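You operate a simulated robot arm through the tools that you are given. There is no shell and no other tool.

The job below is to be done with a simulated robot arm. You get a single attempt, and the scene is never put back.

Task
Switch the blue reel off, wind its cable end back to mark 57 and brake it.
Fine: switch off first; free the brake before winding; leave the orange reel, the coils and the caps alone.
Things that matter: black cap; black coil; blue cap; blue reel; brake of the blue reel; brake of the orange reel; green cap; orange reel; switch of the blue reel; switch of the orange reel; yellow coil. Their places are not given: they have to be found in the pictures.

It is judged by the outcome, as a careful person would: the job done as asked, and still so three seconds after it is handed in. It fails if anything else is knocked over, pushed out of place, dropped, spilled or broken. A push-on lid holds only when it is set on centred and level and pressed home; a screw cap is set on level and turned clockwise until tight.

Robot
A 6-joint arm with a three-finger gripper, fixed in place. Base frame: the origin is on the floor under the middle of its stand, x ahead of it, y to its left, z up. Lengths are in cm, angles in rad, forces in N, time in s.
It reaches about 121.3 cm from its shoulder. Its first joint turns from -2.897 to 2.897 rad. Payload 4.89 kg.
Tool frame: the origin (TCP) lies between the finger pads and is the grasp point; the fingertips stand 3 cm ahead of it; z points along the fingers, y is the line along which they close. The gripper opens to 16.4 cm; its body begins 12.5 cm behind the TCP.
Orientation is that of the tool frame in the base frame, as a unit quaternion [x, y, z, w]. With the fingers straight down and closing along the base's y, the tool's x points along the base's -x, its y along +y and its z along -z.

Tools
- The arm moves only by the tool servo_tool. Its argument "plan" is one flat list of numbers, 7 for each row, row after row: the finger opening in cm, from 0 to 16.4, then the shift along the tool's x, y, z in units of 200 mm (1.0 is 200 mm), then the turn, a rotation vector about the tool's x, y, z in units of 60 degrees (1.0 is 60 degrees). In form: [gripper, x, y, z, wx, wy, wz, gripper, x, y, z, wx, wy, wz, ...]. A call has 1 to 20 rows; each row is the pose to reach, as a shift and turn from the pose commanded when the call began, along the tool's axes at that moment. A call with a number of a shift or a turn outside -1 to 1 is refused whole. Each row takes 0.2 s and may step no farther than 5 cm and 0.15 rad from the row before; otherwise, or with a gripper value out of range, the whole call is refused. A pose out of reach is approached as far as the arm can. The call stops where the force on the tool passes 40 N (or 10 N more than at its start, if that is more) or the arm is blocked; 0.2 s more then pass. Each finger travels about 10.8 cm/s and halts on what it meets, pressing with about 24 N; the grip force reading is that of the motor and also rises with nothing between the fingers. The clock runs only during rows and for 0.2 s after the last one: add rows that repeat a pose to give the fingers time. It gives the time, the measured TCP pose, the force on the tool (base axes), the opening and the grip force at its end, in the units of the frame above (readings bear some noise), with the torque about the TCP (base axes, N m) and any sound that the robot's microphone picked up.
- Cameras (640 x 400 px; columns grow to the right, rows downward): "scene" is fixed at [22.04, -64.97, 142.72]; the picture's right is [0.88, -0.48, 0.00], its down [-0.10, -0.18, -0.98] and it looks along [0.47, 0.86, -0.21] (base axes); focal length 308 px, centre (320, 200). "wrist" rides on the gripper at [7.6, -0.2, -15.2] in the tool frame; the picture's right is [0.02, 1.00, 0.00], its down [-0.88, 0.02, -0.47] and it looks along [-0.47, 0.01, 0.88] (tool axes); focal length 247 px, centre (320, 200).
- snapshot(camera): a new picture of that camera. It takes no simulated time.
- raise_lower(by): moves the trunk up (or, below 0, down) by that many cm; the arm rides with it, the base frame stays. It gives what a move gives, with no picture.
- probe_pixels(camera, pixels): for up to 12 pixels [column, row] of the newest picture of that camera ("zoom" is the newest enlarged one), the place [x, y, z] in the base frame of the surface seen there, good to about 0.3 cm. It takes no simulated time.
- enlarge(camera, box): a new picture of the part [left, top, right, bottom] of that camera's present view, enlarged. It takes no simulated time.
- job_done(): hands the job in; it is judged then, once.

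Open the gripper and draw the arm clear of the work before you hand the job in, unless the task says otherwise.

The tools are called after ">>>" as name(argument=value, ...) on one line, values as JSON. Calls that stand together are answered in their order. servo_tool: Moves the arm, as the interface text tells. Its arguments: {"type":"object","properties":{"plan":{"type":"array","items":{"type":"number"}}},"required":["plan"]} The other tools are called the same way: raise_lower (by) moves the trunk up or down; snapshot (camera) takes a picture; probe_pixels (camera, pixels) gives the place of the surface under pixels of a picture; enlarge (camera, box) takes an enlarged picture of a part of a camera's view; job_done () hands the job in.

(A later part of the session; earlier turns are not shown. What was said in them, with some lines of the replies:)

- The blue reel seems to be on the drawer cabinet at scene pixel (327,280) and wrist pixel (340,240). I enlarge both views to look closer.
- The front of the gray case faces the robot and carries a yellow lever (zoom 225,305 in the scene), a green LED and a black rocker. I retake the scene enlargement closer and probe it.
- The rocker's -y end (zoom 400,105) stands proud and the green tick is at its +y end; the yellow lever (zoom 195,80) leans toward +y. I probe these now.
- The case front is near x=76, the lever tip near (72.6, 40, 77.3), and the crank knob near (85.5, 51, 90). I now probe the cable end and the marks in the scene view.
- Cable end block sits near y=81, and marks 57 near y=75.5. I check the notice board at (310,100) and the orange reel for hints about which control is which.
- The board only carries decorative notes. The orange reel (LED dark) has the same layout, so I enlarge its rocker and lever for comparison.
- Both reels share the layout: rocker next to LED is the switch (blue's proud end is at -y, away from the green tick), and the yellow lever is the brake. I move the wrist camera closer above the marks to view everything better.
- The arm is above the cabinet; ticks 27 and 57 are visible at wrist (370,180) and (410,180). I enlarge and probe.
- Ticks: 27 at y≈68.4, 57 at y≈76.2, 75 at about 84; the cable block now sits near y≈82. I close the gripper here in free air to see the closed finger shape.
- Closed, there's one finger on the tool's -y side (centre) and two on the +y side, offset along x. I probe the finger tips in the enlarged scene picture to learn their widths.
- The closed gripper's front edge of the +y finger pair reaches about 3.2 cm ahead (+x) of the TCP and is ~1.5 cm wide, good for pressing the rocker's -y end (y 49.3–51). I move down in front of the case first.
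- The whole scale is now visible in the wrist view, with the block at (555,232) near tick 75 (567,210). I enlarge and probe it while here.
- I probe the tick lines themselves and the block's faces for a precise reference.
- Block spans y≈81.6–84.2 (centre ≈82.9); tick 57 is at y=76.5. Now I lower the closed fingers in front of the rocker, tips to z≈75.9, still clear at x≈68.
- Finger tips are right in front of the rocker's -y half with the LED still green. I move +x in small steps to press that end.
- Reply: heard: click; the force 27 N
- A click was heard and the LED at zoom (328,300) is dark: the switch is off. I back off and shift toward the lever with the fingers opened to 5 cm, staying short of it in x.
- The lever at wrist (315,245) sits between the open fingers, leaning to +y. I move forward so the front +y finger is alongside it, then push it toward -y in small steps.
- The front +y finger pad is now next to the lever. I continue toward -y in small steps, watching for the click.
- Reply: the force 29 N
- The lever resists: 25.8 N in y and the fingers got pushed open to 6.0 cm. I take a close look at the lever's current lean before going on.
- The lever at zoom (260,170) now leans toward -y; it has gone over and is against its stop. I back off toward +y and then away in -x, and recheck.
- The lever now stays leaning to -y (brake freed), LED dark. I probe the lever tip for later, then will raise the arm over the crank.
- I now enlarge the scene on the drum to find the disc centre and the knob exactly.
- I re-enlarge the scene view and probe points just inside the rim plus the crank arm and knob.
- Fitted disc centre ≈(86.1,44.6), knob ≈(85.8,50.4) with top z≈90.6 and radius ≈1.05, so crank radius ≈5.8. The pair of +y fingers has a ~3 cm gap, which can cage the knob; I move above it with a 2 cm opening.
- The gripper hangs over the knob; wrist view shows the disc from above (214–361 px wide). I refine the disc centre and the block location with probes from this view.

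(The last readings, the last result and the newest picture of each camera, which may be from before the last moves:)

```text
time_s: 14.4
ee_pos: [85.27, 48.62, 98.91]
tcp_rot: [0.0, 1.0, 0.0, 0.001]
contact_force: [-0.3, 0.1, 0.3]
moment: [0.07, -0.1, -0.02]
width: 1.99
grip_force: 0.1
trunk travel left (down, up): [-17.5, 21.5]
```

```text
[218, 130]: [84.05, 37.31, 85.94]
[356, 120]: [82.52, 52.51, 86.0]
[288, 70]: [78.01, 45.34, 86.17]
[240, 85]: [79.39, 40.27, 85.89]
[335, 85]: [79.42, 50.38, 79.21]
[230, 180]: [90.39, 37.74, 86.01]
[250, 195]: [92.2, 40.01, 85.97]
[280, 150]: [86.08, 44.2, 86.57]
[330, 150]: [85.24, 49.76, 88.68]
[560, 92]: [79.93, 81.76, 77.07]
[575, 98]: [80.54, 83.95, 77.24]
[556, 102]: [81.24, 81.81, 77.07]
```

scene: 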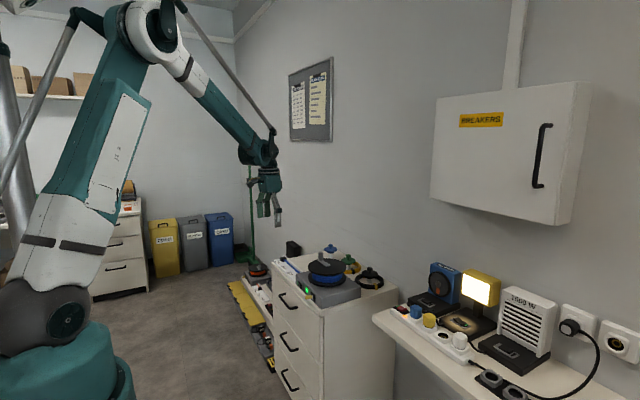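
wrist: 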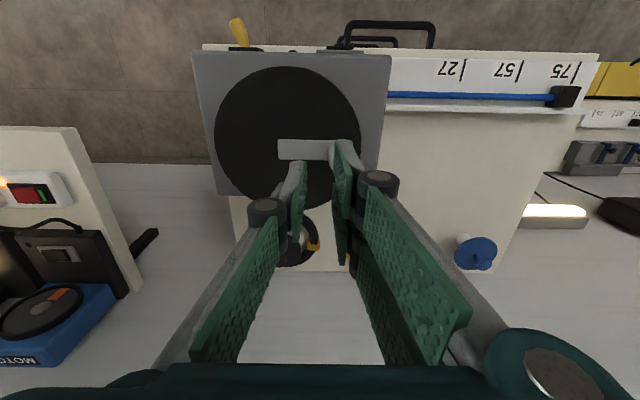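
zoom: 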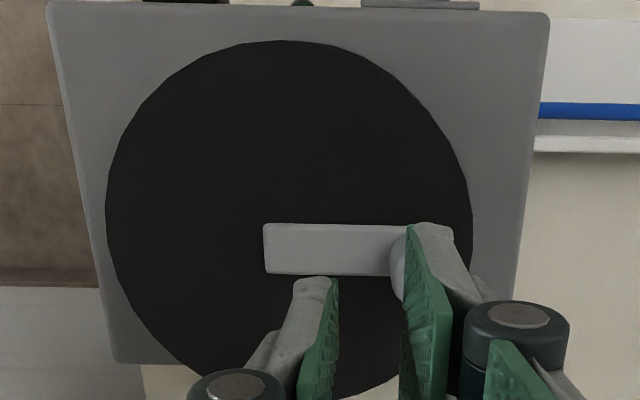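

Combining probes: disc centre ≈(86.0,44.8), knob centre ≈(85.9,50.4). I shift +0.8 cm in x and descend so the pair of fingers straddles the knob with tips at z≈87.6, just above the crank arm.

>>> servo_tool(plan=[2, -0.041, 0, 0, 0, 0, 0, 2, -0.041, 0, 0.15, 0, 0, 0, 2, -0.041, 0, 0.24, 0, 0, 0, 2, -0.041, 0, 0.28, 0, 0, 0, 2, -0.041, 0, 0.32, 0, 0, 0, 2, -0.041, 0, 0.36, 0, 0, 0, 2, -0.041, 0, 0.413, 0, 0, 0])

>>> snapshot(camera="wrist")

>>> enlarge(camera="scene", box=[300, 230, 370, 290])

```text
time_s: 15.6
ee_pos: [86.01, 48.91, 93.38]
tcp_rot: [0.001, 1.0, 0.001, 0.002]
contact_force: [1.5, 1.9, 30.4]
moment: [0.64, -0.1, 0.0]
width: 1.91
grip_force: 0.1
trunk travel left (down, up): [-17.5, 21.5]
stopped in row 5: the force on the tool passed its limit at 56 N (the readings are from after the stop); the commanded pose is now the measured one
```

```text
taken
```

wrist: 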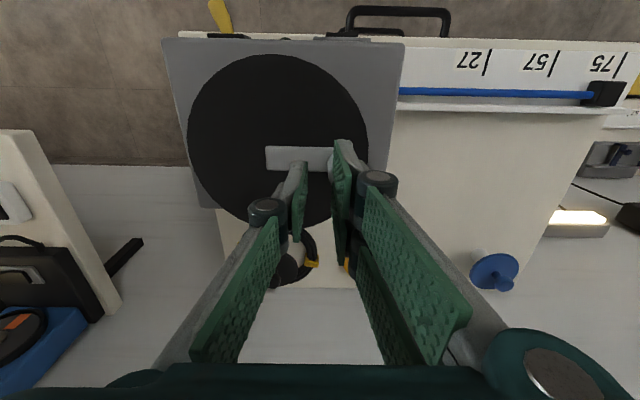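

```text
6.67 times, centred on (335, 260) of scene
```

zoom: 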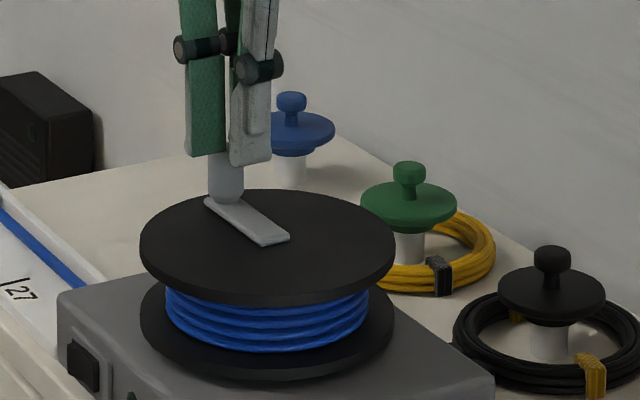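

The tips met the knob's top (tip z≈90.4): the torque says both paired fingers touched it, so their gap is narrower than the knob. I lift 4 cm and open to 7 cm so I can grasp the knob centrally instead.

>>> servo_tool(plan=[2, 0, 0, -0.1, 0, 0, 0, 7, 0, 0, -0.2, 0, 0, 0, 7, 0, 0.04, -0.2, 0, 0, 0, 7, 0, 0.08, -0.2, 0, 0, 0])

>>> snapshot(camera="wrist")

>>> enlarge(camera="scene", box=[280, 220, 370, 300])

```text
time_s: 16.6
ee_pos: [86.02, 50.58, 97.18]
tcp_rot: [-0.001, 1.0, 0.001, 0.001]
contact_force: [-0.8, -0.2, 0.4]
moment: [0.07, 0.01, -0.02]
width: 6.99
grip_force: 0.1
trunk travel left (down, up): [-17.5, 21.5]
```

```text
taken
```

wrist: 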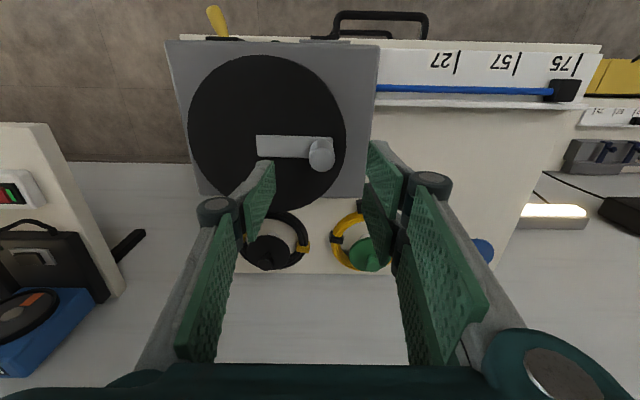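

```text
5.00 times, centred on (325, 260) of scene
```

zoom: 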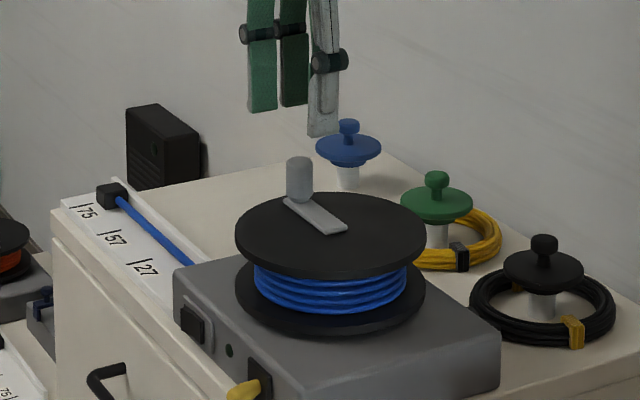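

The reel is unharmed and the knob shows clearly at wrist (322,152) between the fingers. I zoom in and probe it and the crank arm.

>>> enlarge(camera="wrist", box=[230, 100, 390, 200])

>>> probe_pixels(camera="wrist", pixels=[[322, 142], [322, 158], [312, 152], [332, 152], [322, 150], [262, 146], [320, 170], [334, 163], [310, 165], [300, 146]])

```text
4.00 times, centred on (310, 150) of wrist
```

zoom: 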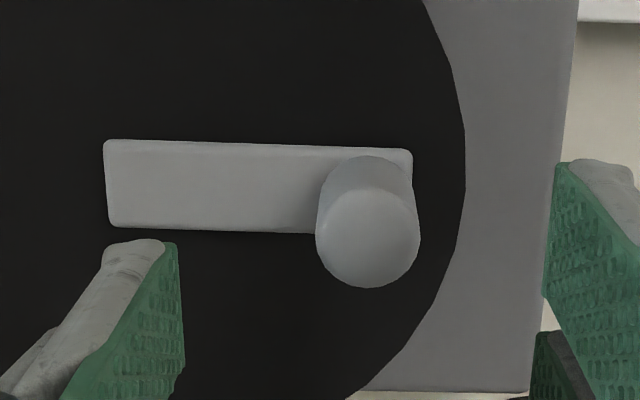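

```text
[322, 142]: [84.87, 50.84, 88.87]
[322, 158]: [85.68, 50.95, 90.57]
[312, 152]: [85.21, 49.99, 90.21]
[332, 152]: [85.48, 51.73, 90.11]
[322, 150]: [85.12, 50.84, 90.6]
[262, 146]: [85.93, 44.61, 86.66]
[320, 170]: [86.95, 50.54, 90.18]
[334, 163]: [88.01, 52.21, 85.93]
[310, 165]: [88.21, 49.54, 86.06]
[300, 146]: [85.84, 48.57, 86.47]
```

Knob centre ≈(85.8,50.75), radius ≈1.15. I descend with fingers at 7 cm straddling the knob along y, tips down to z≈87.6.

>>> servo_tool(plan=[7, 0.01, 0.011, 0.0, 0, 0, 0, 7, 0.01, 0.011, 0.12, 0, 0, 0, 7, 0.01, 0.011, 0.2, 0, 0, 0, 7, 0.01, 0.011, 0.26, 0, 0, 0, 7, 0.01, 0.011, 0.3, 0, 0, 0, 7, 0.01, 0.011, 0.335, 0, 0, 0])

>>> snapshot(camera="wrist")

>>> enlarge(camera="scene", box=[280, 220, 370, 300])

```text
time_s: 17.9
ee_pos: [85.75, 50.79, 90.39]
tcp_rot: [0.0, 1.0, 0.001, 0.001]
contact_force: [-0.1, -0.4, 0.3]
moment: [0.01, 0.01, -0.01]
width: 7.0
grip_force: 0.1
trunk travel left (down, up): [-17.5, 21.5]
```

```text
taken
```

wrist: 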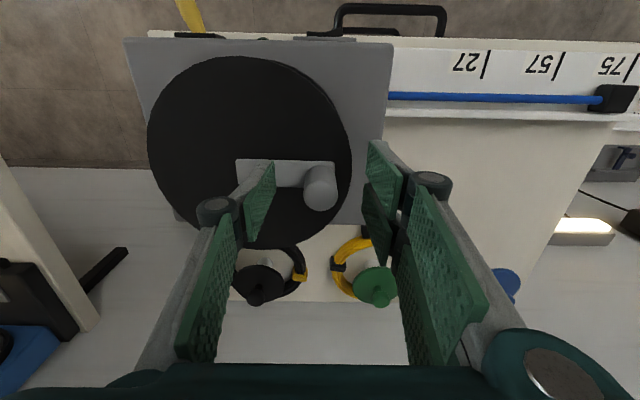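

```text
5.00 times, centred on (325, 260) of scene
```

zoom: 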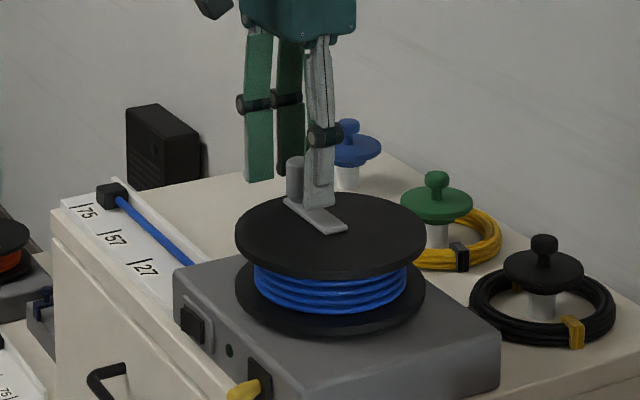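

The knob (wrist 320,187) sits centrally between the fingers, free of contact. I close onto it.

>>> servo_tool(plan=[3, 0, 0, 0, 0, 0, 0, 1, 0, 0, 0, 0, 0, 0, 0, 0, 0, 0, 0, 0, 0, 0, 0, 0, 0, 0, 0, 0])

>>> snapshot(camera="wrist")

>>> enlarge(camera="scene", box=[280, 220, 370, 300])

```text
time_s: 18.9
ee_pos: [85.68, 50.7, 90.41]
tcp_rot: [0.0, 1.0, 0.001, 0.001]
contact_force: [0.0, 3.3, -0.5]
moment: [0.13, -0.01, 0.01]
width: 2.41
grip_force: 44.8
trunk travel left (down, up): [-17.5, 21.5]
```

```text
taken
```

wrist: 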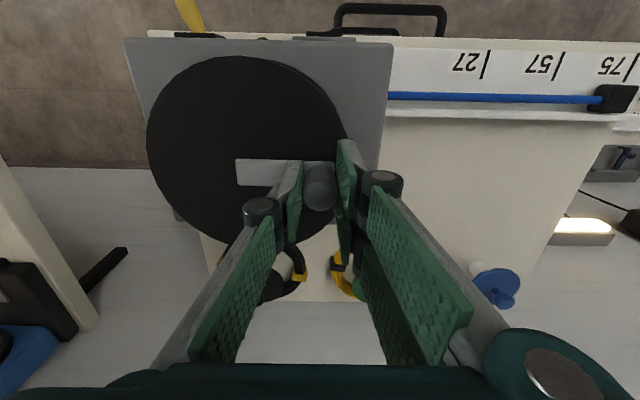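

```text
5.00 times, centred on (325, 260) of scene
```

zoom: 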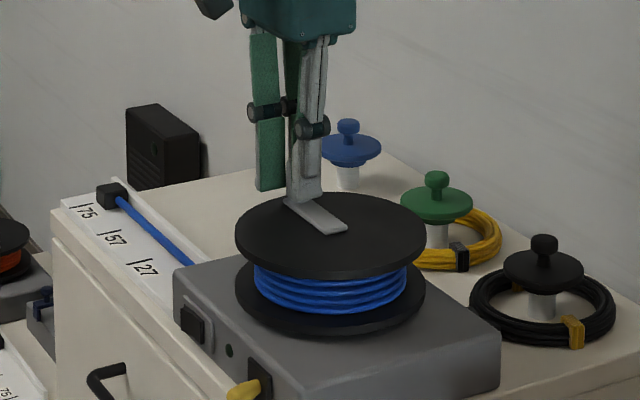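

The knob is held (width 2.41, grip 45). I turn the crank counterclockwise (knob toward -x) by a small 0.15 rad about the disc centre and check which way the cable block moves.

>>> servo_tool(plan=[0, 0.0146, -0.001, 0, 0, 0, -0.04775, 0, 0.02914, -0.00271, 0, 0, 0, -0.09549, 0, 0.04357, -0.00515, 0, 0, 0, -0.14324])

>>> snapshot(camera="wrist")

>>> enlarge(camera="scene", box=[265, 240, 335, 290])

```text
time_s: 19.6
ee_pos: [85.49, 50.73, 90.42]
tcp_rot: [-0.047, 0.999, 0.001, 0.004]
contact_force: [8.1, 1.5, -7.6]
moment: [0.27, -1.32, 0.04]
width: 2.44
grip_force: 44.5
trunk travel left (down, up): [-17.5, 21.5]
stopped in row 3: the force on the tool passed its limit at 43 N (the readings are from after the stop); the commanded pose is now the measured one
```

```text
taken
```

wrist: 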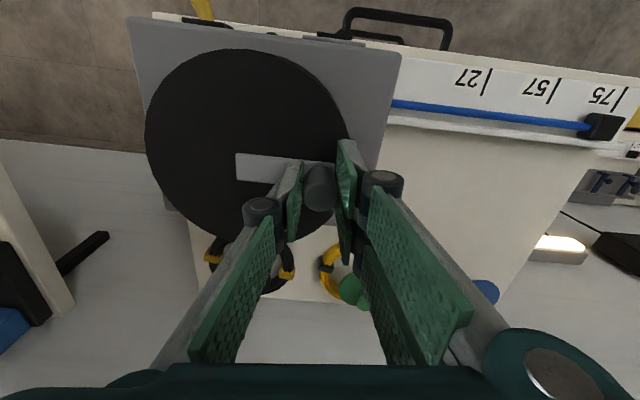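

```text
8.00 times, centred on (300, 265) of scene
```

zoom: 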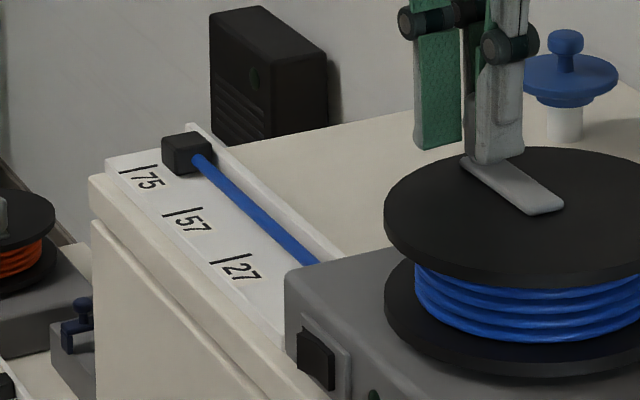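

The crank did not yield: 43 N with almost no motion, and the block (scene zoom 187,152) stayed put. Before doing more, I look closely at the brake lever and at the orange reel for comparison.

>>> enlarge(camera="scene", box=[245, 262, 275, 292])

>>> probe_pixels(camera="zoom", pixels=[[330, 265], [300, 262], [345, 250], [322, 280], [300, 275], [312, 310], [105, 120], [130, 118], [150, 105]])

>>> enlarge(camera="scene", box=[298, 275, 328, 305])

```text
13.33 times, centred on (260, 277) of scene
```

zoom: 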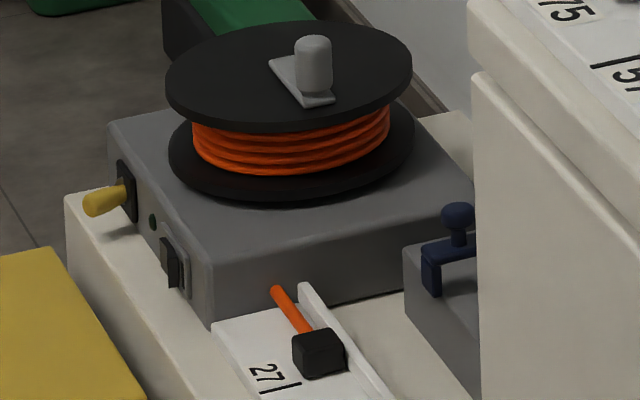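

```text
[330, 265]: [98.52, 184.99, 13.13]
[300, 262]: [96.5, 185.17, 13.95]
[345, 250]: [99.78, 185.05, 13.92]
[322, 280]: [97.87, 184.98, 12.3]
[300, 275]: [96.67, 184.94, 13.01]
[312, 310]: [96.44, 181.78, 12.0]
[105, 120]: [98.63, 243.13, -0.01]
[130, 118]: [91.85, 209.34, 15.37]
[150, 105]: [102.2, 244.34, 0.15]
```

```text
13.33 times, centred on (313, 290) of scene
```

zoom: 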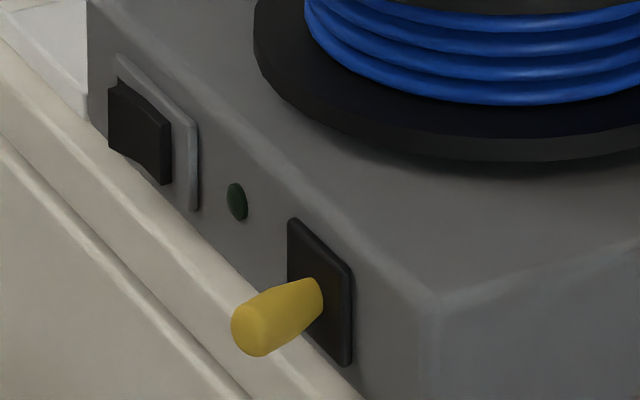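

The lever clearly leans to -y now and the LED is dark. To tell a brake from a wrong turning direction I make a very small test the other way (knob toward +x), watching force and block.

>>> servo_tool(plan=[0, -0.012, -0.001, 0, 0, 0, 0.045, 0, -0.024, -0.002, 0, 0, 0, 0.09, 0, -0.036, -0.003, 0, 0, 0, 0.12])

>>> snapshot(camera="wrist")

>>> enlarge(camera="scene", box=[265, 240, 335, 290])

```text
time_s: 20.4
ee_pos: [86.22, 50.73, 90.44]
tcp_rot: [0.018, 1.0, 0.002, 0.002]
contact_force: [-0.9, -3.2, -11.6]
moment: [-0.07, -0.6, 0.01]
width: 2.45
grip_force: 44.5
trunk travel left (down, up): [-17.5, 21.5]
```

```text
taken
```

wrist: 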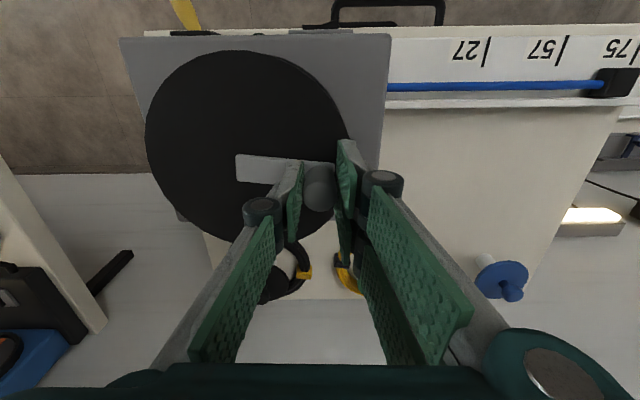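

```text
8.00 times, centred on (300, 265) of scene
```

zoom: 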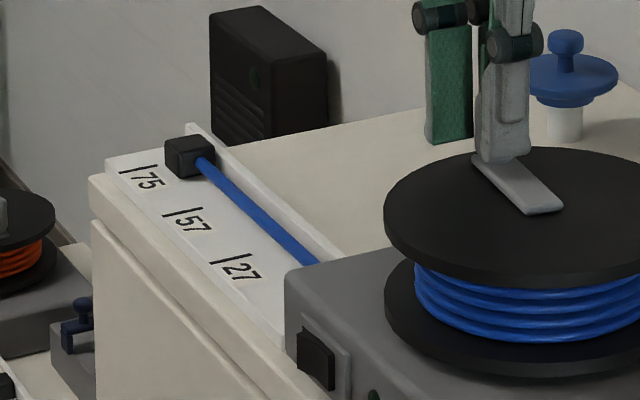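

Turning this way went easily and the block moved toward 57 (zoom 187→190, 152→157), so the brake is free and clockwise winds in (the other way was the cable's end stop). I continue clockwise by 0.4 rad about the disc centre.

>>> servo_tool(plan=[0, -0.0146, -0.0004, 0.003, 0, 0, 0.04775, 0, -0.0292, -0.00146, 0.003, 0, 0, 0.0955, 0, -0.05811, -0.00583, 0.003, 0, 0, 0.19099, 0, -0.08644, -0.01306, 0.003, 0, 0, 0.28648, 0, -0.11391, -0.02309, 0.003, 0, 0, 0.38197])

>>> snapshot(camera="wrist")

>>> enlarge(camera="scene", box=[265, 240, 335, 290])

```text
time_s: 21.6
ee_pos: [88.51, 50.09, 90.56]
tcp_rot: [0.216, 0.976, 0.002, 0.003]
contact_force: [-2.0, -3.6, -16.2]
moment: [-0.11, 0.09, 0.0]
width: 2.44
grip_force: 45.0
trunk travel left (down, up): [-17.5, 21.5]
```

```text
taken
```

wrist: 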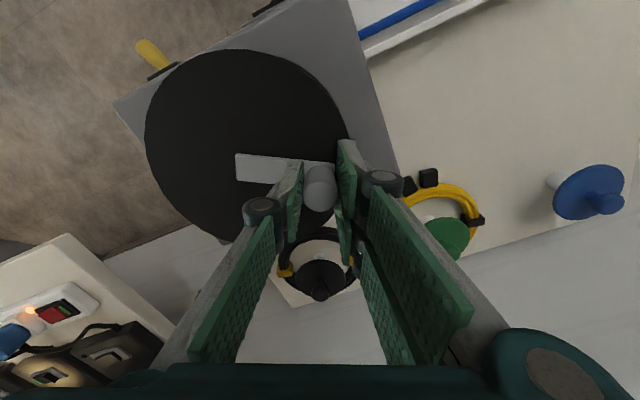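

```text
8.00 times, centred on (300, 265) of scene
```

zoom: 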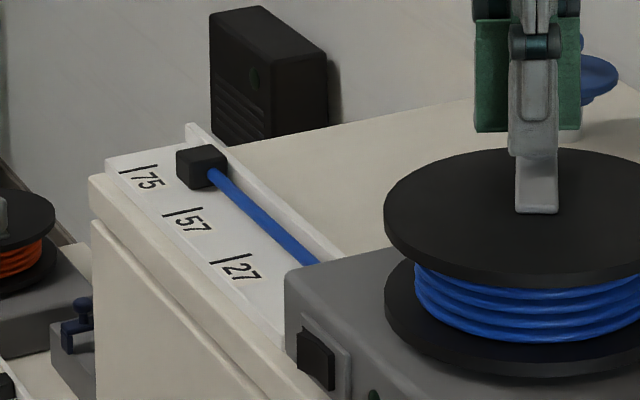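

The block moved further along; now at zoom (202,167). I probe its top and the tick to measure the winding ratio.

>>> probe_pixels(camera="zoom", pixels=[[182, 152], [203, 148], [225, 158], [207, 164], [203, 156], [190, 172], [215, 178], [208, 184], [170, 215], [125, 171], [215, 260]])

```text
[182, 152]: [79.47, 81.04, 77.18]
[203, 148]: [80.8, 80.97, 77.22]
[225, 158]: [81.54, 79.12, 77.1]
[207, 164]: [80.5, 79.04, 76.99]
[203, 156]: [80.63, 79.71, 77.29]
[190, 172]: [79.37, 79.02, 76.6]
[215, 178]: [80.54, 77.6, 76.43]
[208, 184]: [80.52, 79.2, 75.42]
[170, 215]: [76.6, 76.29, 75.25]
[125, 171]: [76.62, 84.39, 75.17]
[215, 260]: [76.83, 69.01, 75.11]
```

The block centre is now y≈80.1 after ~0.45 rad, i.e. about 6 cm per rad; tick 57 is at y=76.5, so about 0.6 rad remains. I turn another 0.3 rad clockwise, lowering 0.15 cm to ease the upward strain.

>>> servo_tool(plan=[0, -0.0146, -0.0004, 0.007, 0, 0, 0.04775, 0, -0.0292, -0.00146, 0.008, 0, 0, 0.0955, 0, -0.05811, -0.00583, 0.008, 0, 0, 0.19099, 0, -0.08644, -0.01306, 0.008, 0, 0, 0.28648])

>>> snapshot(camera="wrist")

>>> enlarge(camera="scene", box=[265, 240, 335, 290])

>>> probe_pixels(camera="zoom", pixels=[[195, 165], [215, 160], [235, 170], [220, 176], [215, 168], [205, 185], [225, 190], [245, 178]])

```text
time_s: 22.6
ee_pos: [89.85, 49.1, 90.51]
tcp_rot: [0.359, 0.933, 0.003, 0.001]
contact_force: [7.3, 0.8, 6.4]
moment: [-0.41, -0.61, 0.25]
width: 2.46
grip_force: 44.6
trunk travel left (down, up): [-17.5, 21.5]
```

```text
taken
```

wrist: 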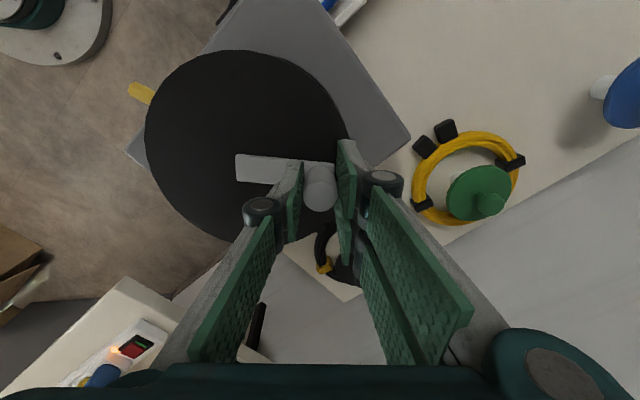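

```text
8.00 times, centred on (300, 265) of scene
```

zoom: 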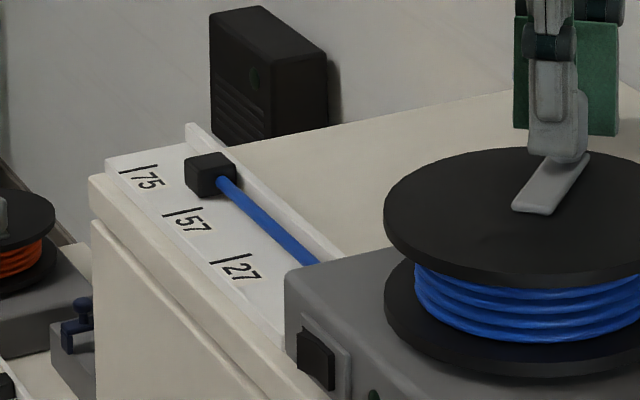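

```text
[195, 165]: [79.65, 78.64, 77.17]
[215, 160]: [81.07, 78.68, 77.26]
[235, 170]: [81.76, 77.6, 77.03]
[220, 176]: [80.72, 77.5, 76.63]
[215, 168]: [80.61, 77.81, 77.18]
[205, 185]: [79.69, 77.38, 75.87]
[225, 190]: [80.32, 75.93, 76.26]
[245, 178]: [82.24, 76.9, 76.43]
```

Block centre is now y≈78.5, about 2 cm short of tick 57. I turn 0.22 rad more and measure again.

>>> servo_tool(plan=[0, -0.0146, -0.0004, 0, 0, 0, 0.04775, 0, -0.0292, -0.00146, 0, 0, 0, 0.0955, 0, -0.0437, -0.00328, 0, 0, 0, 0.14324, 0, -0.05811, -0.00583, 0, 0, 0, 0.19099, 0, -0.06384, -0.00705, 0, 0, 0, 0.21008])

>>> enlarge(camera="scene", box=[276, 250, 308, 270])

>>> probe_pixels(camera="zoom", pixels=[[240, 200], [280, 180], [330, 210], [280, 230], [280, 205], [250, 250], [300, 270], [200, 220], [150, 215], [170, 200]])

```text
time_s: 23.8
ee_pos: [90.81, 48.28, 90.42]
tcp_rot: [0.459, 0.888, 0.003, 0.002]
contact_force: [-6.4, -0.9, 13.4]
moment: [-0.11, 0.24, -0.11]
width: 2.48
grip_force: 45.2
trunk travel left (down, up): [-17.5, 21.5]
```

```text
16.00 times, centred on (292, 260) of scene
```

zoom: 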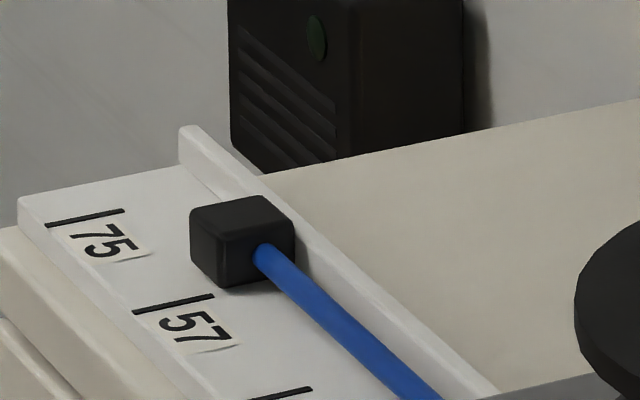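

```text
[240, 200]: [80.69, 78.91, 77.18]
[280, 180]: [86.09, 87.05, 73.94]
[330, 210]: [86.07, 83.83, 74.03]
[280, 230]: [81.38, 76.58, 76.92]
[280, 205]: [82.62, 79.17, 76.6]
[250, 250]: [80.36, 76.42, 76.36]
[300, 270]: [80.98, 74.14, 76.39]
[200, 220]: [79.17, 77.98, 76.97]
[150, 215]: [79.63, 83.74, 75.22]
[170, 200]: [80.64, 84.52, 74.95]
```

I check the block against the tick 57 line in a tighter enlargement to measure the remaining distance.

>>> enlarge(camera="scene", box=[278, 256, 294, 270])

>>> probe_pixels(camera="zoom", pixels=[[220, 60], [260, 40], [320, 30], [380, 70], [340, 90], [250, 110], [200, 90], [290, 200], [330, 180], [130, 270], [40, 285]])

```text
16.00 times, centred on (286, 263) of scene
```

zoom: 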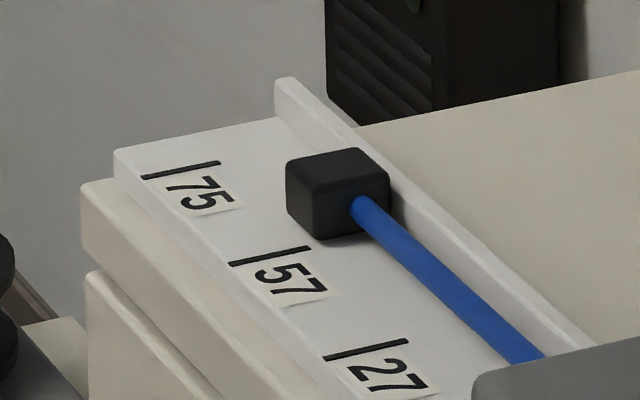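

```text
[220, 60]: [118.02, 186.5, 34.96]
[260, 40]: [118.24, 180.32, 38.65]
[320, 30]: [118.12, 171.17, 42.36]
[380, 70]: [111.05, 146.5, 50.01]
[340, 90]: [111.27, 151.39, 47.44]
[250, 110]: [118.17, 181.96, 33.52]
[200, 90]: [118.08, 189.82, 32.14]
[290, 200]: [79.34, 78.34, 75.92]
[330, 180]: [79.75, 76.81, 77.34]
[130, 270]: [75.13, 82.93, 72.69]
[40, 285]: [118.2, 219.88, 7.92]
```

Allowing for the block's height, probes put its centre about 1.2 cm before tick 57. I turn 0.18 rad more, slowly.

>>> servo_tool(plan=[0, -0.0146, -0.0004, -0.004, 0, 0, 0.04775, 0, -0.0292, -0.00146, -0.004, 0, 0, 0.0955, 0, -0.0437, -0.00328, -0.004, 0, 0, 0.14324, 0, -0.05237, -0.00473, -0.004, 0, 0, 0.17189, 0, -0.05237, -0.00473, -0.004, 0, 0, 0.17189])

>>> enlarge(camera="scene", box=[278, 256, 294, 270])

>>> probe_pixels(camera="zoom", pixels=[[330, 165], [350, 170], [375, 175], [310, 175], [340, 180], [325, 215], [350, 215], [385, 205], [300, 200], [270, 256], [360, 160]])

```text
time_s: 25.0
ee_pos: [91.36, 47.23, 90.5]
tcp_rot: [0.537, 0.843, 0.003, 0.002]
contact_force: [-17.4, -1.8, 5.8]
moment: [-0.23, 0.42, -0.28]
width: 2.43
grip_force: 44.3
trunk travel left (down, up): [-17.5, 21.5]
```

```text
16.00 times, centred on (286, 263) of scene
```

zoom: 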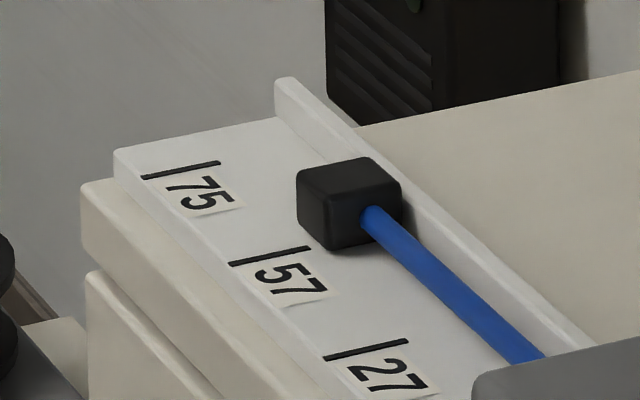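

```text
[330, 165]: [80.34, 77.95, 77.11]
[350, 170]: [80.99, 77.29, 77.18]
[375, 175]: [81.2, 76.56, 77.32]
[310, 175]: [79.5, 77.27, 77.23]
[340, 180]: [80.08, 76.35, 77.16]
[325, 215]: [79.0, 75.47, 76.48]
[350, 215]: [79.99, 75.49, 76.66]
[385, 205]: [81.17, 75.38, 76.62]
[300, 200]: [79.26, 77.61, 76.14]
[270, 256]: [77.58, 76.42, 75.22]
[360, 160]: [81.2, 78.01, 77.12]
```

Now the block spans y≈75.45–78.1 (centre ≈76.8) against tick 57 at ≈76.45. I turn the last 0.06 rad, easing the radial pull slightly, then recheck.

>>> servo_tool(plan=[0, -0.00877, -0.005, 0, 0, 0, 0.02865, 0, -0.01754, -0.008, 0, 0, 0, 0.0573, 0, -0.01754, -0.008, 0, 0, 0, 0.0573])

>>> enlarge(camera="scene", box=[278, 256, 294, 270])

>>> probe_pixels(camera="zoom", pixels=[[330, 168], [350, 175], [375, 180], [310, 180], [340, 185], [325, 220], [350, 220], [385, 210], [300, 205], [270, 256], [360, 164]])

```text
time_s: 25.8
ee_pos: [91.5, 46.93, 90.43]
tcp_rot: [0.561, 0.828, 0.004, 0.003]
contact_force: [9.2, 7.4, 13.9]
moment: [0.16, -0.37, -0.2]
width: 2.45
grip_force: 45.5
trunk travel left (down, up): [-17.5, 21.5]
```

```text
16.00 times, centred on (286, 263) of scene
```

zoom: 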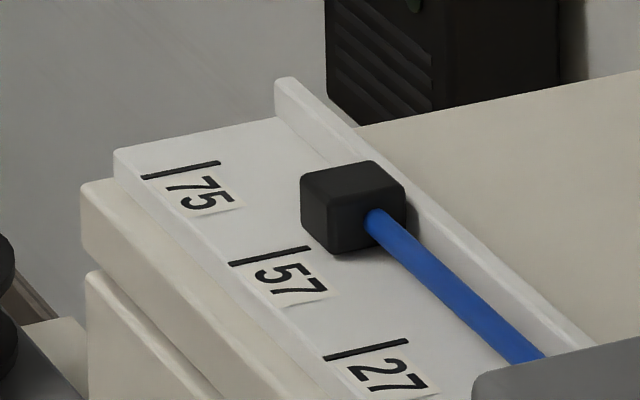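

```text
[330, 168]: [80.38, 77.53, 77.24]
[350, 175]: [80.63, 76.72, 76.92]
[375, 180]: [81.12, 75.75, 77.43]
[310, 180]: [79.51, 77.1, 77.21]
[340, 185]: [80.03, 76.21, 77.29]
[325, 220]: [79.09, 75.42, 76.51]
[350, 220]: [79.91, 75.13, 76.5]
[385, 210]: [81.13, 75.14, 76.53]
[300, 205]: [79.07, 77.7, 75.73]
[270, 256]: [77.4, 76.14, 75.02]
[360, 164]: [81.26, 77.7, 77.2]
```

Block now spans y≈75.2–77.8, centre ≈76.5, right at tick 57. I open the fingers, lift straight up, and check that it stays.

>>> servo_tool(plan=[2.6, 0, 0, -0.004, 0, 0, 0, 4, 0, 0, -0.004, 0, 0, 0, 6, 0, 0, -0.004, 0, 0, 0, 6, 0, 0, -0.004, 0, 0, 0, 6, 0, 0, -0.1, 0, 0, 0, 6, 0, 0, -0.25, 0, 0, 0, 6, 0, 0, -0.45, 0, 0, 0])

>>> enlarge(camera="scene", box=[278, 256, 294, 270])

>>> snapshot(camera="wrist")

```text
time_s: 27.4
ee_pos: [91.48, 47.1, 99.37]
tcp_rot: [0.563, 0.827, 0.002, 0.002]
contact_force: [0.5, 0.7, -0.3]
moment: [-0.06, 0.19, -0.03]
width: 6.02
grip_force: 0.0
trunk travel left (down, up): [-17.5, 21.5]
```

```text
16.00 times, centred on (286, 263) of scene
```

zoom: 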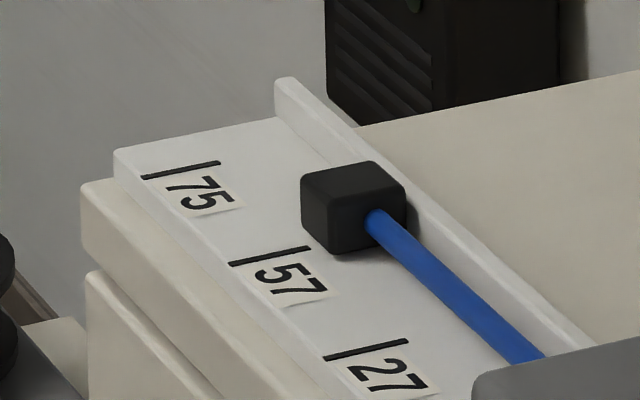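

```text
taken
```

wrist: 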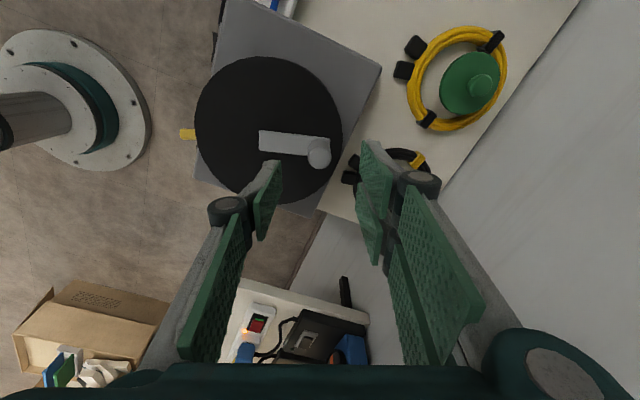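

The block stayed put after release. Now I bring the wrist camera squarely above tick 57 with the fingers wide, in two moves, also turning the wrist back.

>>> servo_tool(plan=[8, 0.154, -0.0555, -0.02, 0, 0, -0.095, 10, 0.308, -0.111, -0.04, 0, 0, -0.19, 12, 0.4625, -0.1665, -0.05, 0, 0, -0.2855, 14, 0.617, -0.222, -0.05, 0, 0, -0.381, 16.4, 0.771, -0.2775, -0.05, 0, 0, -0.476, 16.4, 0.925, -0.333, -0.05, 0, 0, -0.571])

```text
time_s: 28.8
ee_pos: [78.46, 61.62, 100.28]
tcp_rot: [0.293, 0.956, 0.001, 0.003]
contact_force: [1.0, -1.1, 0.9]
moment: [0.24, 0.18, -0.02]
width: 16.39
grip_force: 0.0
trunk travel left (down, up): [-17.5, 21.5]
```

The arm is halfway at (78.5,61.6,100.3). I complete the move to (65.6,76.7,100) with the tool squared up again.

>>> servo_tool(plan=[16.4, 0.159, 0.044, 0, 0, 0, -0.095, 16.4, 0.318, 0.088, 0, 0, 0, -0.19, 16.4, 0.4775, 0.132, 0, 0, 0, -0.285, 16.4, 0.637, 0.176, 0, 0, 0, -0.38, 16.4, 0.796, 0.22, 0, 0, 0, -0.475, 16.4, 0.955, 0.264, 0, 0, 0, -0.568])

>>> snapshot(camera="wrist")

>>> enlarge(camera="wrist", box=[240, 160, 400, 260])

```text
time_s: 30.2
ee_pos: [65.74, 76.72, 100.37]
tcp_rot: [0.0, 1.0, 0.002, 0.003]
contact_force: [1.4, 0.0, 0.1]
moment: [0.19, 0.08, -0.04]
width: 16.4
grip_force: 0.0
trunk travel left (down, up): [-17.5, 21.5]
```

```text
taken
```

wrist: 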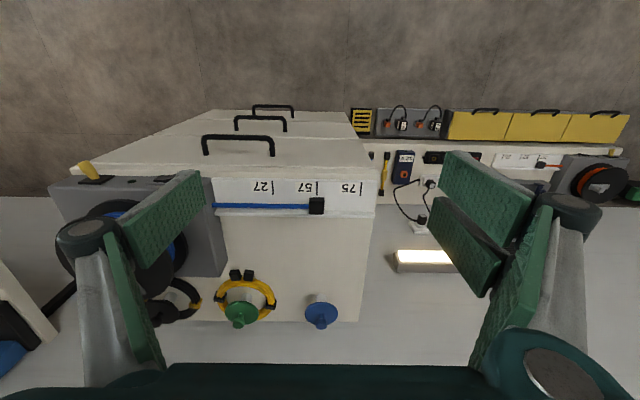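

```text
4.00 times, centred on (320, 210) of wrist
```

zoom: 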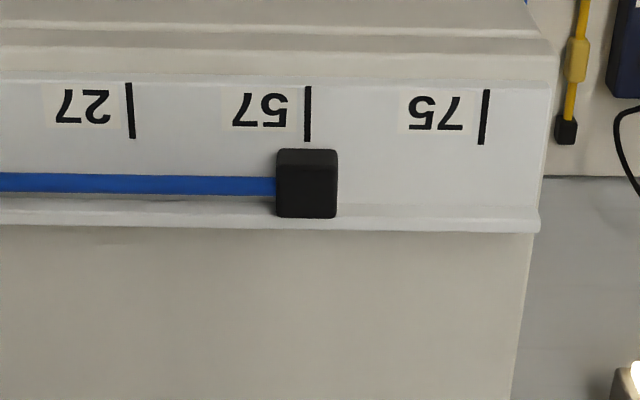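

Seen squarely from above, the block (zoom 276–337, centre 306.5) is centred on tick 57 (307.5). Now I go back toward the brake lever with the gripper closed, staying high and in front of the cabinet.

>>> servo_tool(plan=[8, 0, -0.22, 0, 0, 0, 0, 0, 0, -0.44, 0, 0, 0, 0, 0, 0, -0.66, 0, 0, 0, 0, 0, 0, -0.88, 0, 0, 0, 0, 0, 0, -1.0, 0, 0, 0, 0])

>>> servo_tool(plan=[0, 0, -0.22, 0, 0, 0, 0, 0, 0, -0.44, 0, 0, 0, 0, 0, 0, -0.66, 0, 0, 0, 0, 0, 0, -0.88, 0, 0, 0, 0, 0, 0, -1.0, 0, 0, 0, 0])

>>> snapshot(camera="wrist")

```text
time_s: 31.4
ee_pos: [65.34, 56.82, 100.32]
tcp_rot: [0.0, 1.0, 0.0, 0.002]
contact_force: [-0.3, 0.3, -0.9]
moment: [-0.14, 0.01, 0.0]
width: 0.0
grip_force: 23.6
trunk travel left (down, up): [-17.5, 21.5]
```

```text
time_s: 32.6
ee_pos: [65.46, 36.75, 100.11]
tcp_rot: [0.001, 1.0, 0.001, 0.003]
contact_force: [0.4, 0.5, 0.4]
moment: [-0.09, 0.0, 0.01]
width: 0.0
grip_force: 24.6
trunk travel left (down, up): [-17.5, 21.5]
```

```text
taken
```

wrist: 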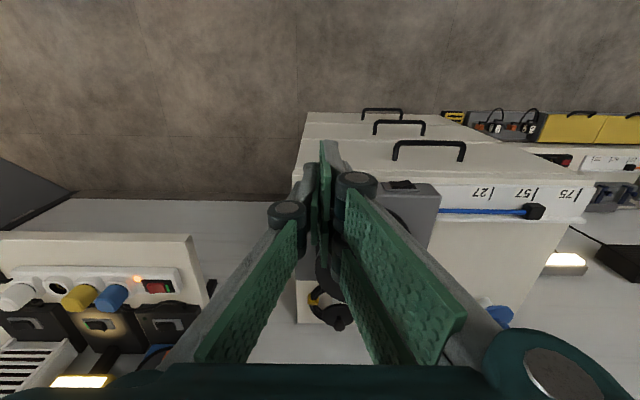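

TCP is at (65.5,36.8,100.2), gripper closed. Before descending I probe the neighbouring bench at wrist (100,245)/(205,260) to be sure the gripper clears it.

>>> probe_pixels(camera="wrist", pixels=[[20, 240], [100, 245], [190, 240], [210, 290], [212, 280], [120, 300], [155, 285], [100, 330], [300, 180]])

>>> enlarge(camera="scene", box=[270, 230, 400, 310])

```text
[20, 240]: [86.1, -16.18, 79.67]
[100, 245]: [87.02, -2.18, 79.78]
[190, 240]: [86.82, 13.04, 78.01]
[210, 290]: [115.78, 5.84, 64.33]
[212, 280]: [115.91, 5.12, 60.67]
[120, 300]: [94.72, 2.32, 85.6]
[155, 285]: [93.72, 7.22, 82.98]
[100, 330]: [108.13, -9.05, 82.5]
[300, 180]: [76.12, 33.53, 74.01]
```

```text
4.92 times, centred on (335, 270) of scene
```

zoom: 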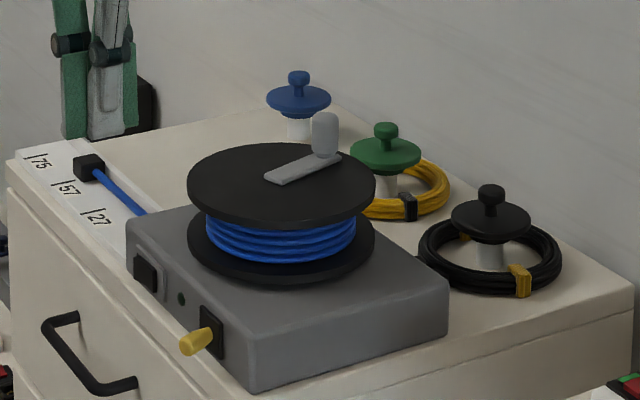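

The bench is at x>86, y<13, well away. I shift to y≈33 and descend in front of the case, leaving x≈65.5.

>>> servo_tool(plan=[0, 0, -0.19, 0.08, 0, 0, 0, 0, 0, -0.19, 0.28, 0, 0, 0, 0, 0, -0.19, 0.48, 0, 0, 0, 0, 0, -0.19, 0.68, 0, 0, 0, 0, 0, -0.19, 0.88, 0, 0, 0, 0, 0, -0.19, 1.0, 0, 0, 0])

>>> snapshot(camera="wrist")

>>> enlarge(camera="scene", box=[270, 240, 360, 320])

```text
time_s: 34.0
ee_pos: [65.51, 33.08, 80.22]
tcp_rot: [0.0, 1.0, 0.002, 0.003]
contact_force: [-0.1, 0.2, 0.8]
moment: [0.04, -0.08, 0.02]
width: 0.0
grip_force: 24.1
trunk travel left (down, up): [-17.5, 21.5]
```

```text
taken
```

wrist: 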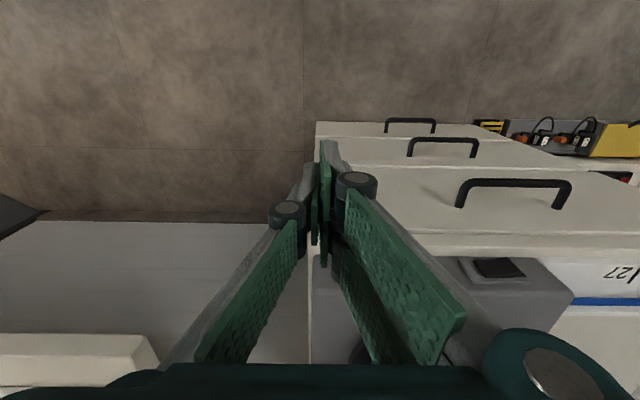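

```text
5.00 times, centred on (315, 280) of scene
```

zoom: 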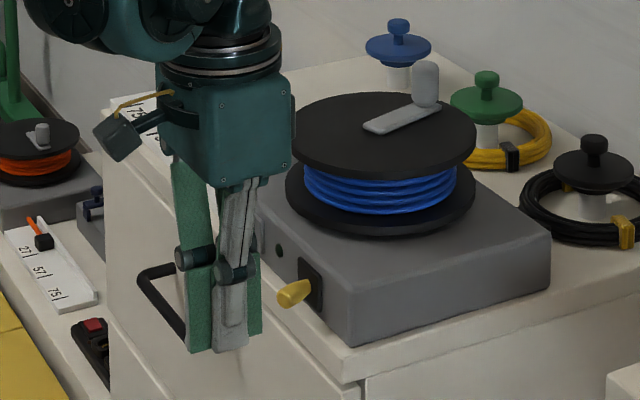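

Fingers are in front of the case at y≈33, lever at zoom (295,292) further +y. I lower 1.2 cm, advance to x≈71.1, then push in +y step by step against the lever.

>>> servo_tool(plan=[0, 0, 0, 0.06, 0, 0, 0, 0, -0.14, 0, 0.06, 0, 0, 0, 0, -0.28, 0, 0.06, 0, 0, 0, 0, -0.28, 0.06, 0.06, 0, 0, 0, 0, -0.28, 0.1, 0.06, 0, 0, 0, 0, -0.28, 0.125, 0.06, 0, 0, 0, 0, -0.28, 0.145, 0.06, 0, 0, 0, 0, -0.28, 0.165, 0.06, 0, 0, 0, 0, -0.28, 0.185, 0.06, 0, 0, 0])

>>> snapshot(camera="wrist")

>>> enlarge(camera="scene", box=[285, 255, 345, 310])

```text
time_s: 36.0
ee_pos: [71.15, 36.7, 78.94]
tcp_rot: [0.001, 1.0, 0.002, 0.002]
contact_force: [-0.6, -0.7, 0.4]
moment: [0.01, 0.0, 0.03]
width: 0.02
grip_force: 23.9
trunk travel left (down, up): [-17.5, 21.5]
```

```text
taken
```

wrist: 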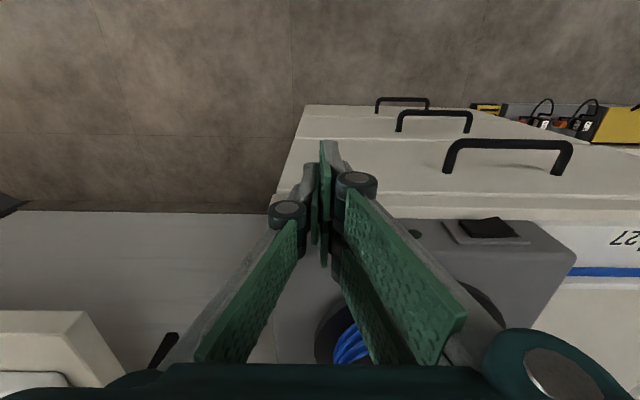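

```text
7.27 times, centred on (315, 282) of scene
```

zoom: 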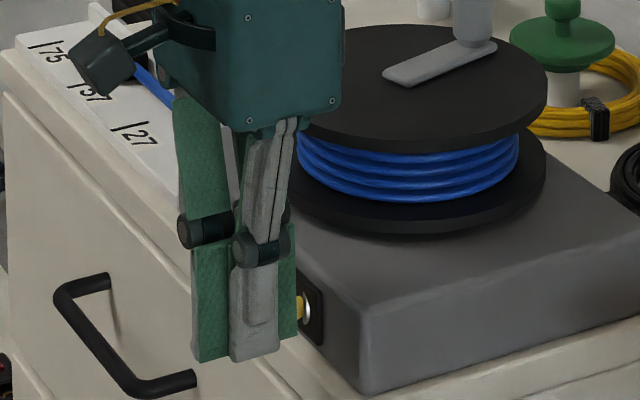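

The chrome pivot (zoom 306,308) is now visible on the -y side of the lever, so it seems to have gone over. I push a little further to seat it against its stop.

>>> servo_tool(plan=[0, 0, 0.015, 0, 0, 0, 0, 0, 0, 0.03, 0, 0, 0, 0, 0, 0, 0.045, 0, 0, 0, 0, 0, 0, 0.055, 0, 0, 0, 0])

```text
time_s: 37.0
ee_pos: [71.1, 37.64, 79.08]
tcp_rot: [0.0, 1.0, 0.0, 0.003]
contact_force: [-2.0, -19.5, -2.0]
moment: [-0.49, 0.13, -0.54]
width: 0.01
grip_force: 24.0
trunk travel left (down, up): [-17.5, 21.5]
```

19.5 N against +y motion: the lever is at its stop. I back off toward -y, then draw away in -x and check.

>>> servo_tool(plan=[0, 0, -0.06, 0, 0, 0, 0, 0, 0, -0.16, 0, 0, 0, 0, 0, 0.15, -0.18, 0, 0, 0, 0, 0, 0.35, -0.18, 0, 0, 0, 0, 0, 0.5, -0.18, -0.1, 0, 0, 0])

>>> enlarge(camera="scene", box=[285, 255, 345, 310])

>>> snapshot(camera="wrist")

>>> enlarge(camera="scene", box=[278, 256, 294, 270])

```text
time_s: 38.2
ee_pos: [61.18, 34.12, 81.09]
tcp_rot: [0.001, 1.0, 0.001, 0.002]
contact_force: [1.8, 0.0, -0.6]
moment: [-0.05, 0.27, 0.01]
width: 0.0
grip_force: 23.8
trunk travel left (down, up): [-17.5, 21.5]
```

```text
7.27 times, centred on (315, 282) of scene
```

zoom: 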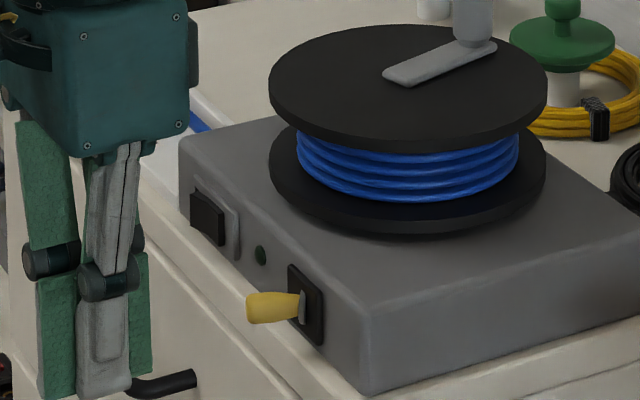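

```text
taken
```

wrist: 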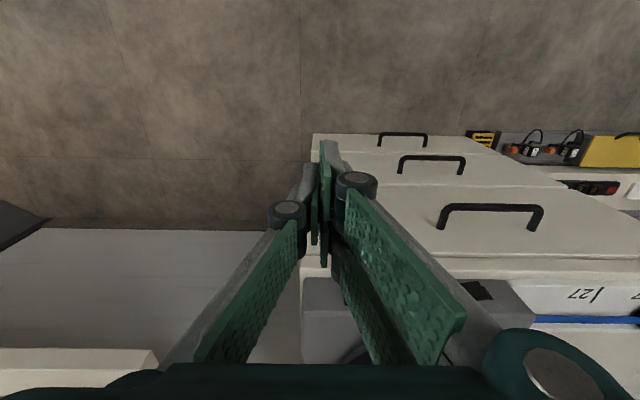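

```text
16.00 times, centred on (286, 263) of scene
```

zoom: 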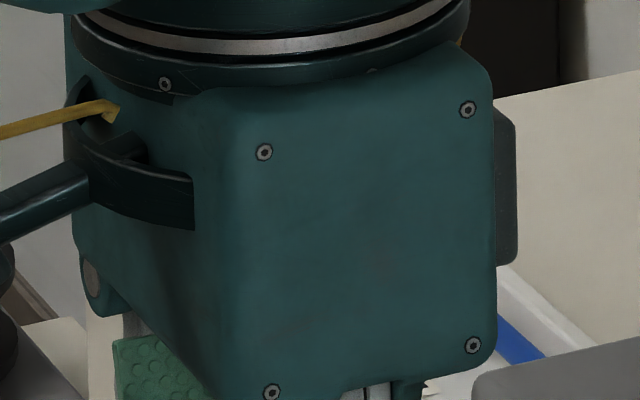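

The lever leans to +y again as it did at the start (braked), LED dark. I raise the arm clear, open the gripper and check the cable block once more.

>>> servo_tool(plan=[0, 0.1, 0, -0.2, 0, 0, 0, 4, 0.2, 0, -0.4, 0, 0, 0, 8, 0.3, 0, -0.6, 0, 0, 0, 12, 0.4, 0, -0.8, 0, 0, 0, 16.4, 0.5, 0, -1.0, 0, 0, 0, 16.4, 0.5, 0, -1.0, 0, 0, 0])

>>> snapshot(camera="scene")

>>> enlarge(camera="scene", box=[265, 240, 395, 320])

>>> enlarge(camera="scene", box=[278, 256, 294, 270])

>>> snapshot(camera="wrist")

```text
time_s: 39.6
ee_pos: [50.97, 34.27, 100.99]
tcp_rot: [0.001, 1.0, 0.002, 0.002]
contact_force: [-0.4, -0.4, -0.2]
moment: [0.09, -0.09, -0.04]
width: 16.4
grip_force: 0.0
trunk travel left (down, up): [-17.5, 21.5]
```

```text
taken
```

scene: 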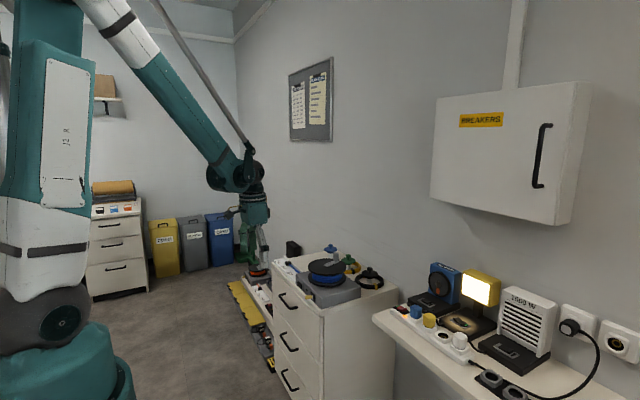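

```text
4.92 times, centred on (330, 280) of scene
```

zoom: 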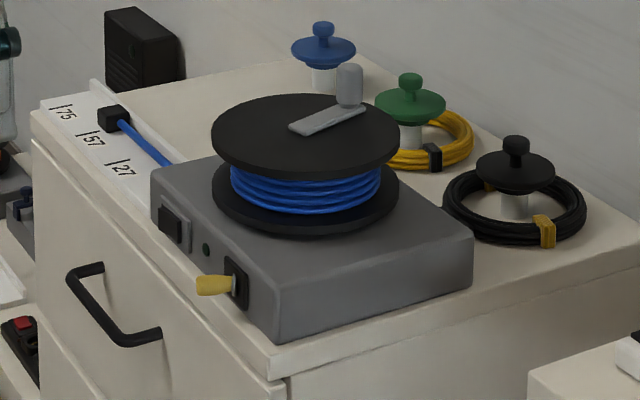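

```text
16.00 times, centred on (286, 263) of scene
```

zoom: 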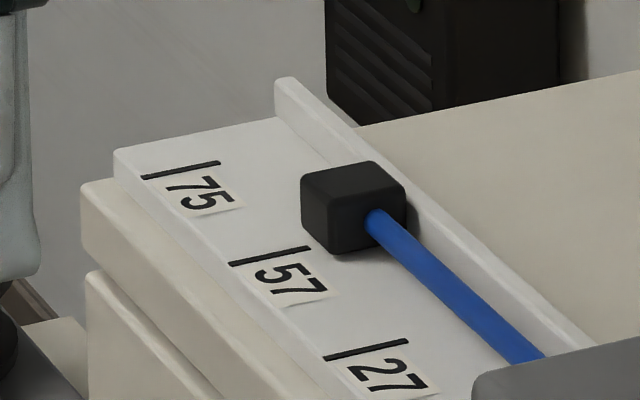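

```text
taken
```

wrist: 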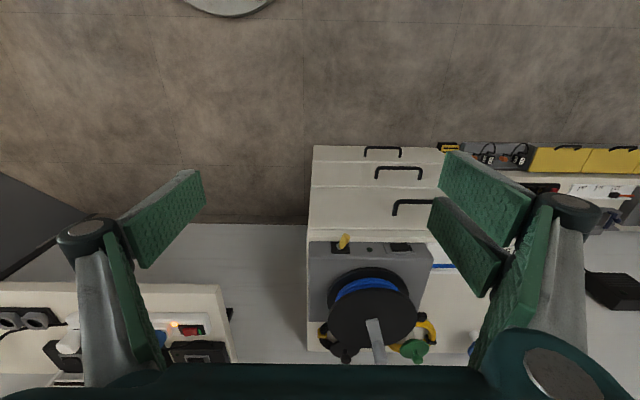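

All is as asked: LED dark, block centred on tick 57 (unchanged at zoom 353,207), lever leaning to the brake side, caps, coils and orange reel untouched, and the arm open and clear. I hand in the job.

>>> job_done()

```text
The job is handed in.
```

I switched the blue reel off, wound its cable end back to mark 57, braked it, and handed the job in. The result of the judging has not come back.

- **Switch:** I pressed the switch first. It clicked and the reel's light went dark.
- **Brake freed:** I moved the yellow lever over, and the crank then turned clockwise easily.
- **Winding:** Seen squarely from above, the block on the cable end sat centred on the 57 tick. It had not moved after I let go of the crank or after braking.
- **Brake set:** I pushed the lever back to its starting side, against its stop. I did not try turning the crank again to test the brake.
- **Unplanned contact:** While lowering towards the crank, the fingers hit the top of its knob at 56 N. My first try at turning the crank went the wrong way and met 43 N without moving it. The pictures afterwards showed no damage or shift.

I did not touch the orange reel, the coils or the caps. The arm ended clear of the work with the gripper open.
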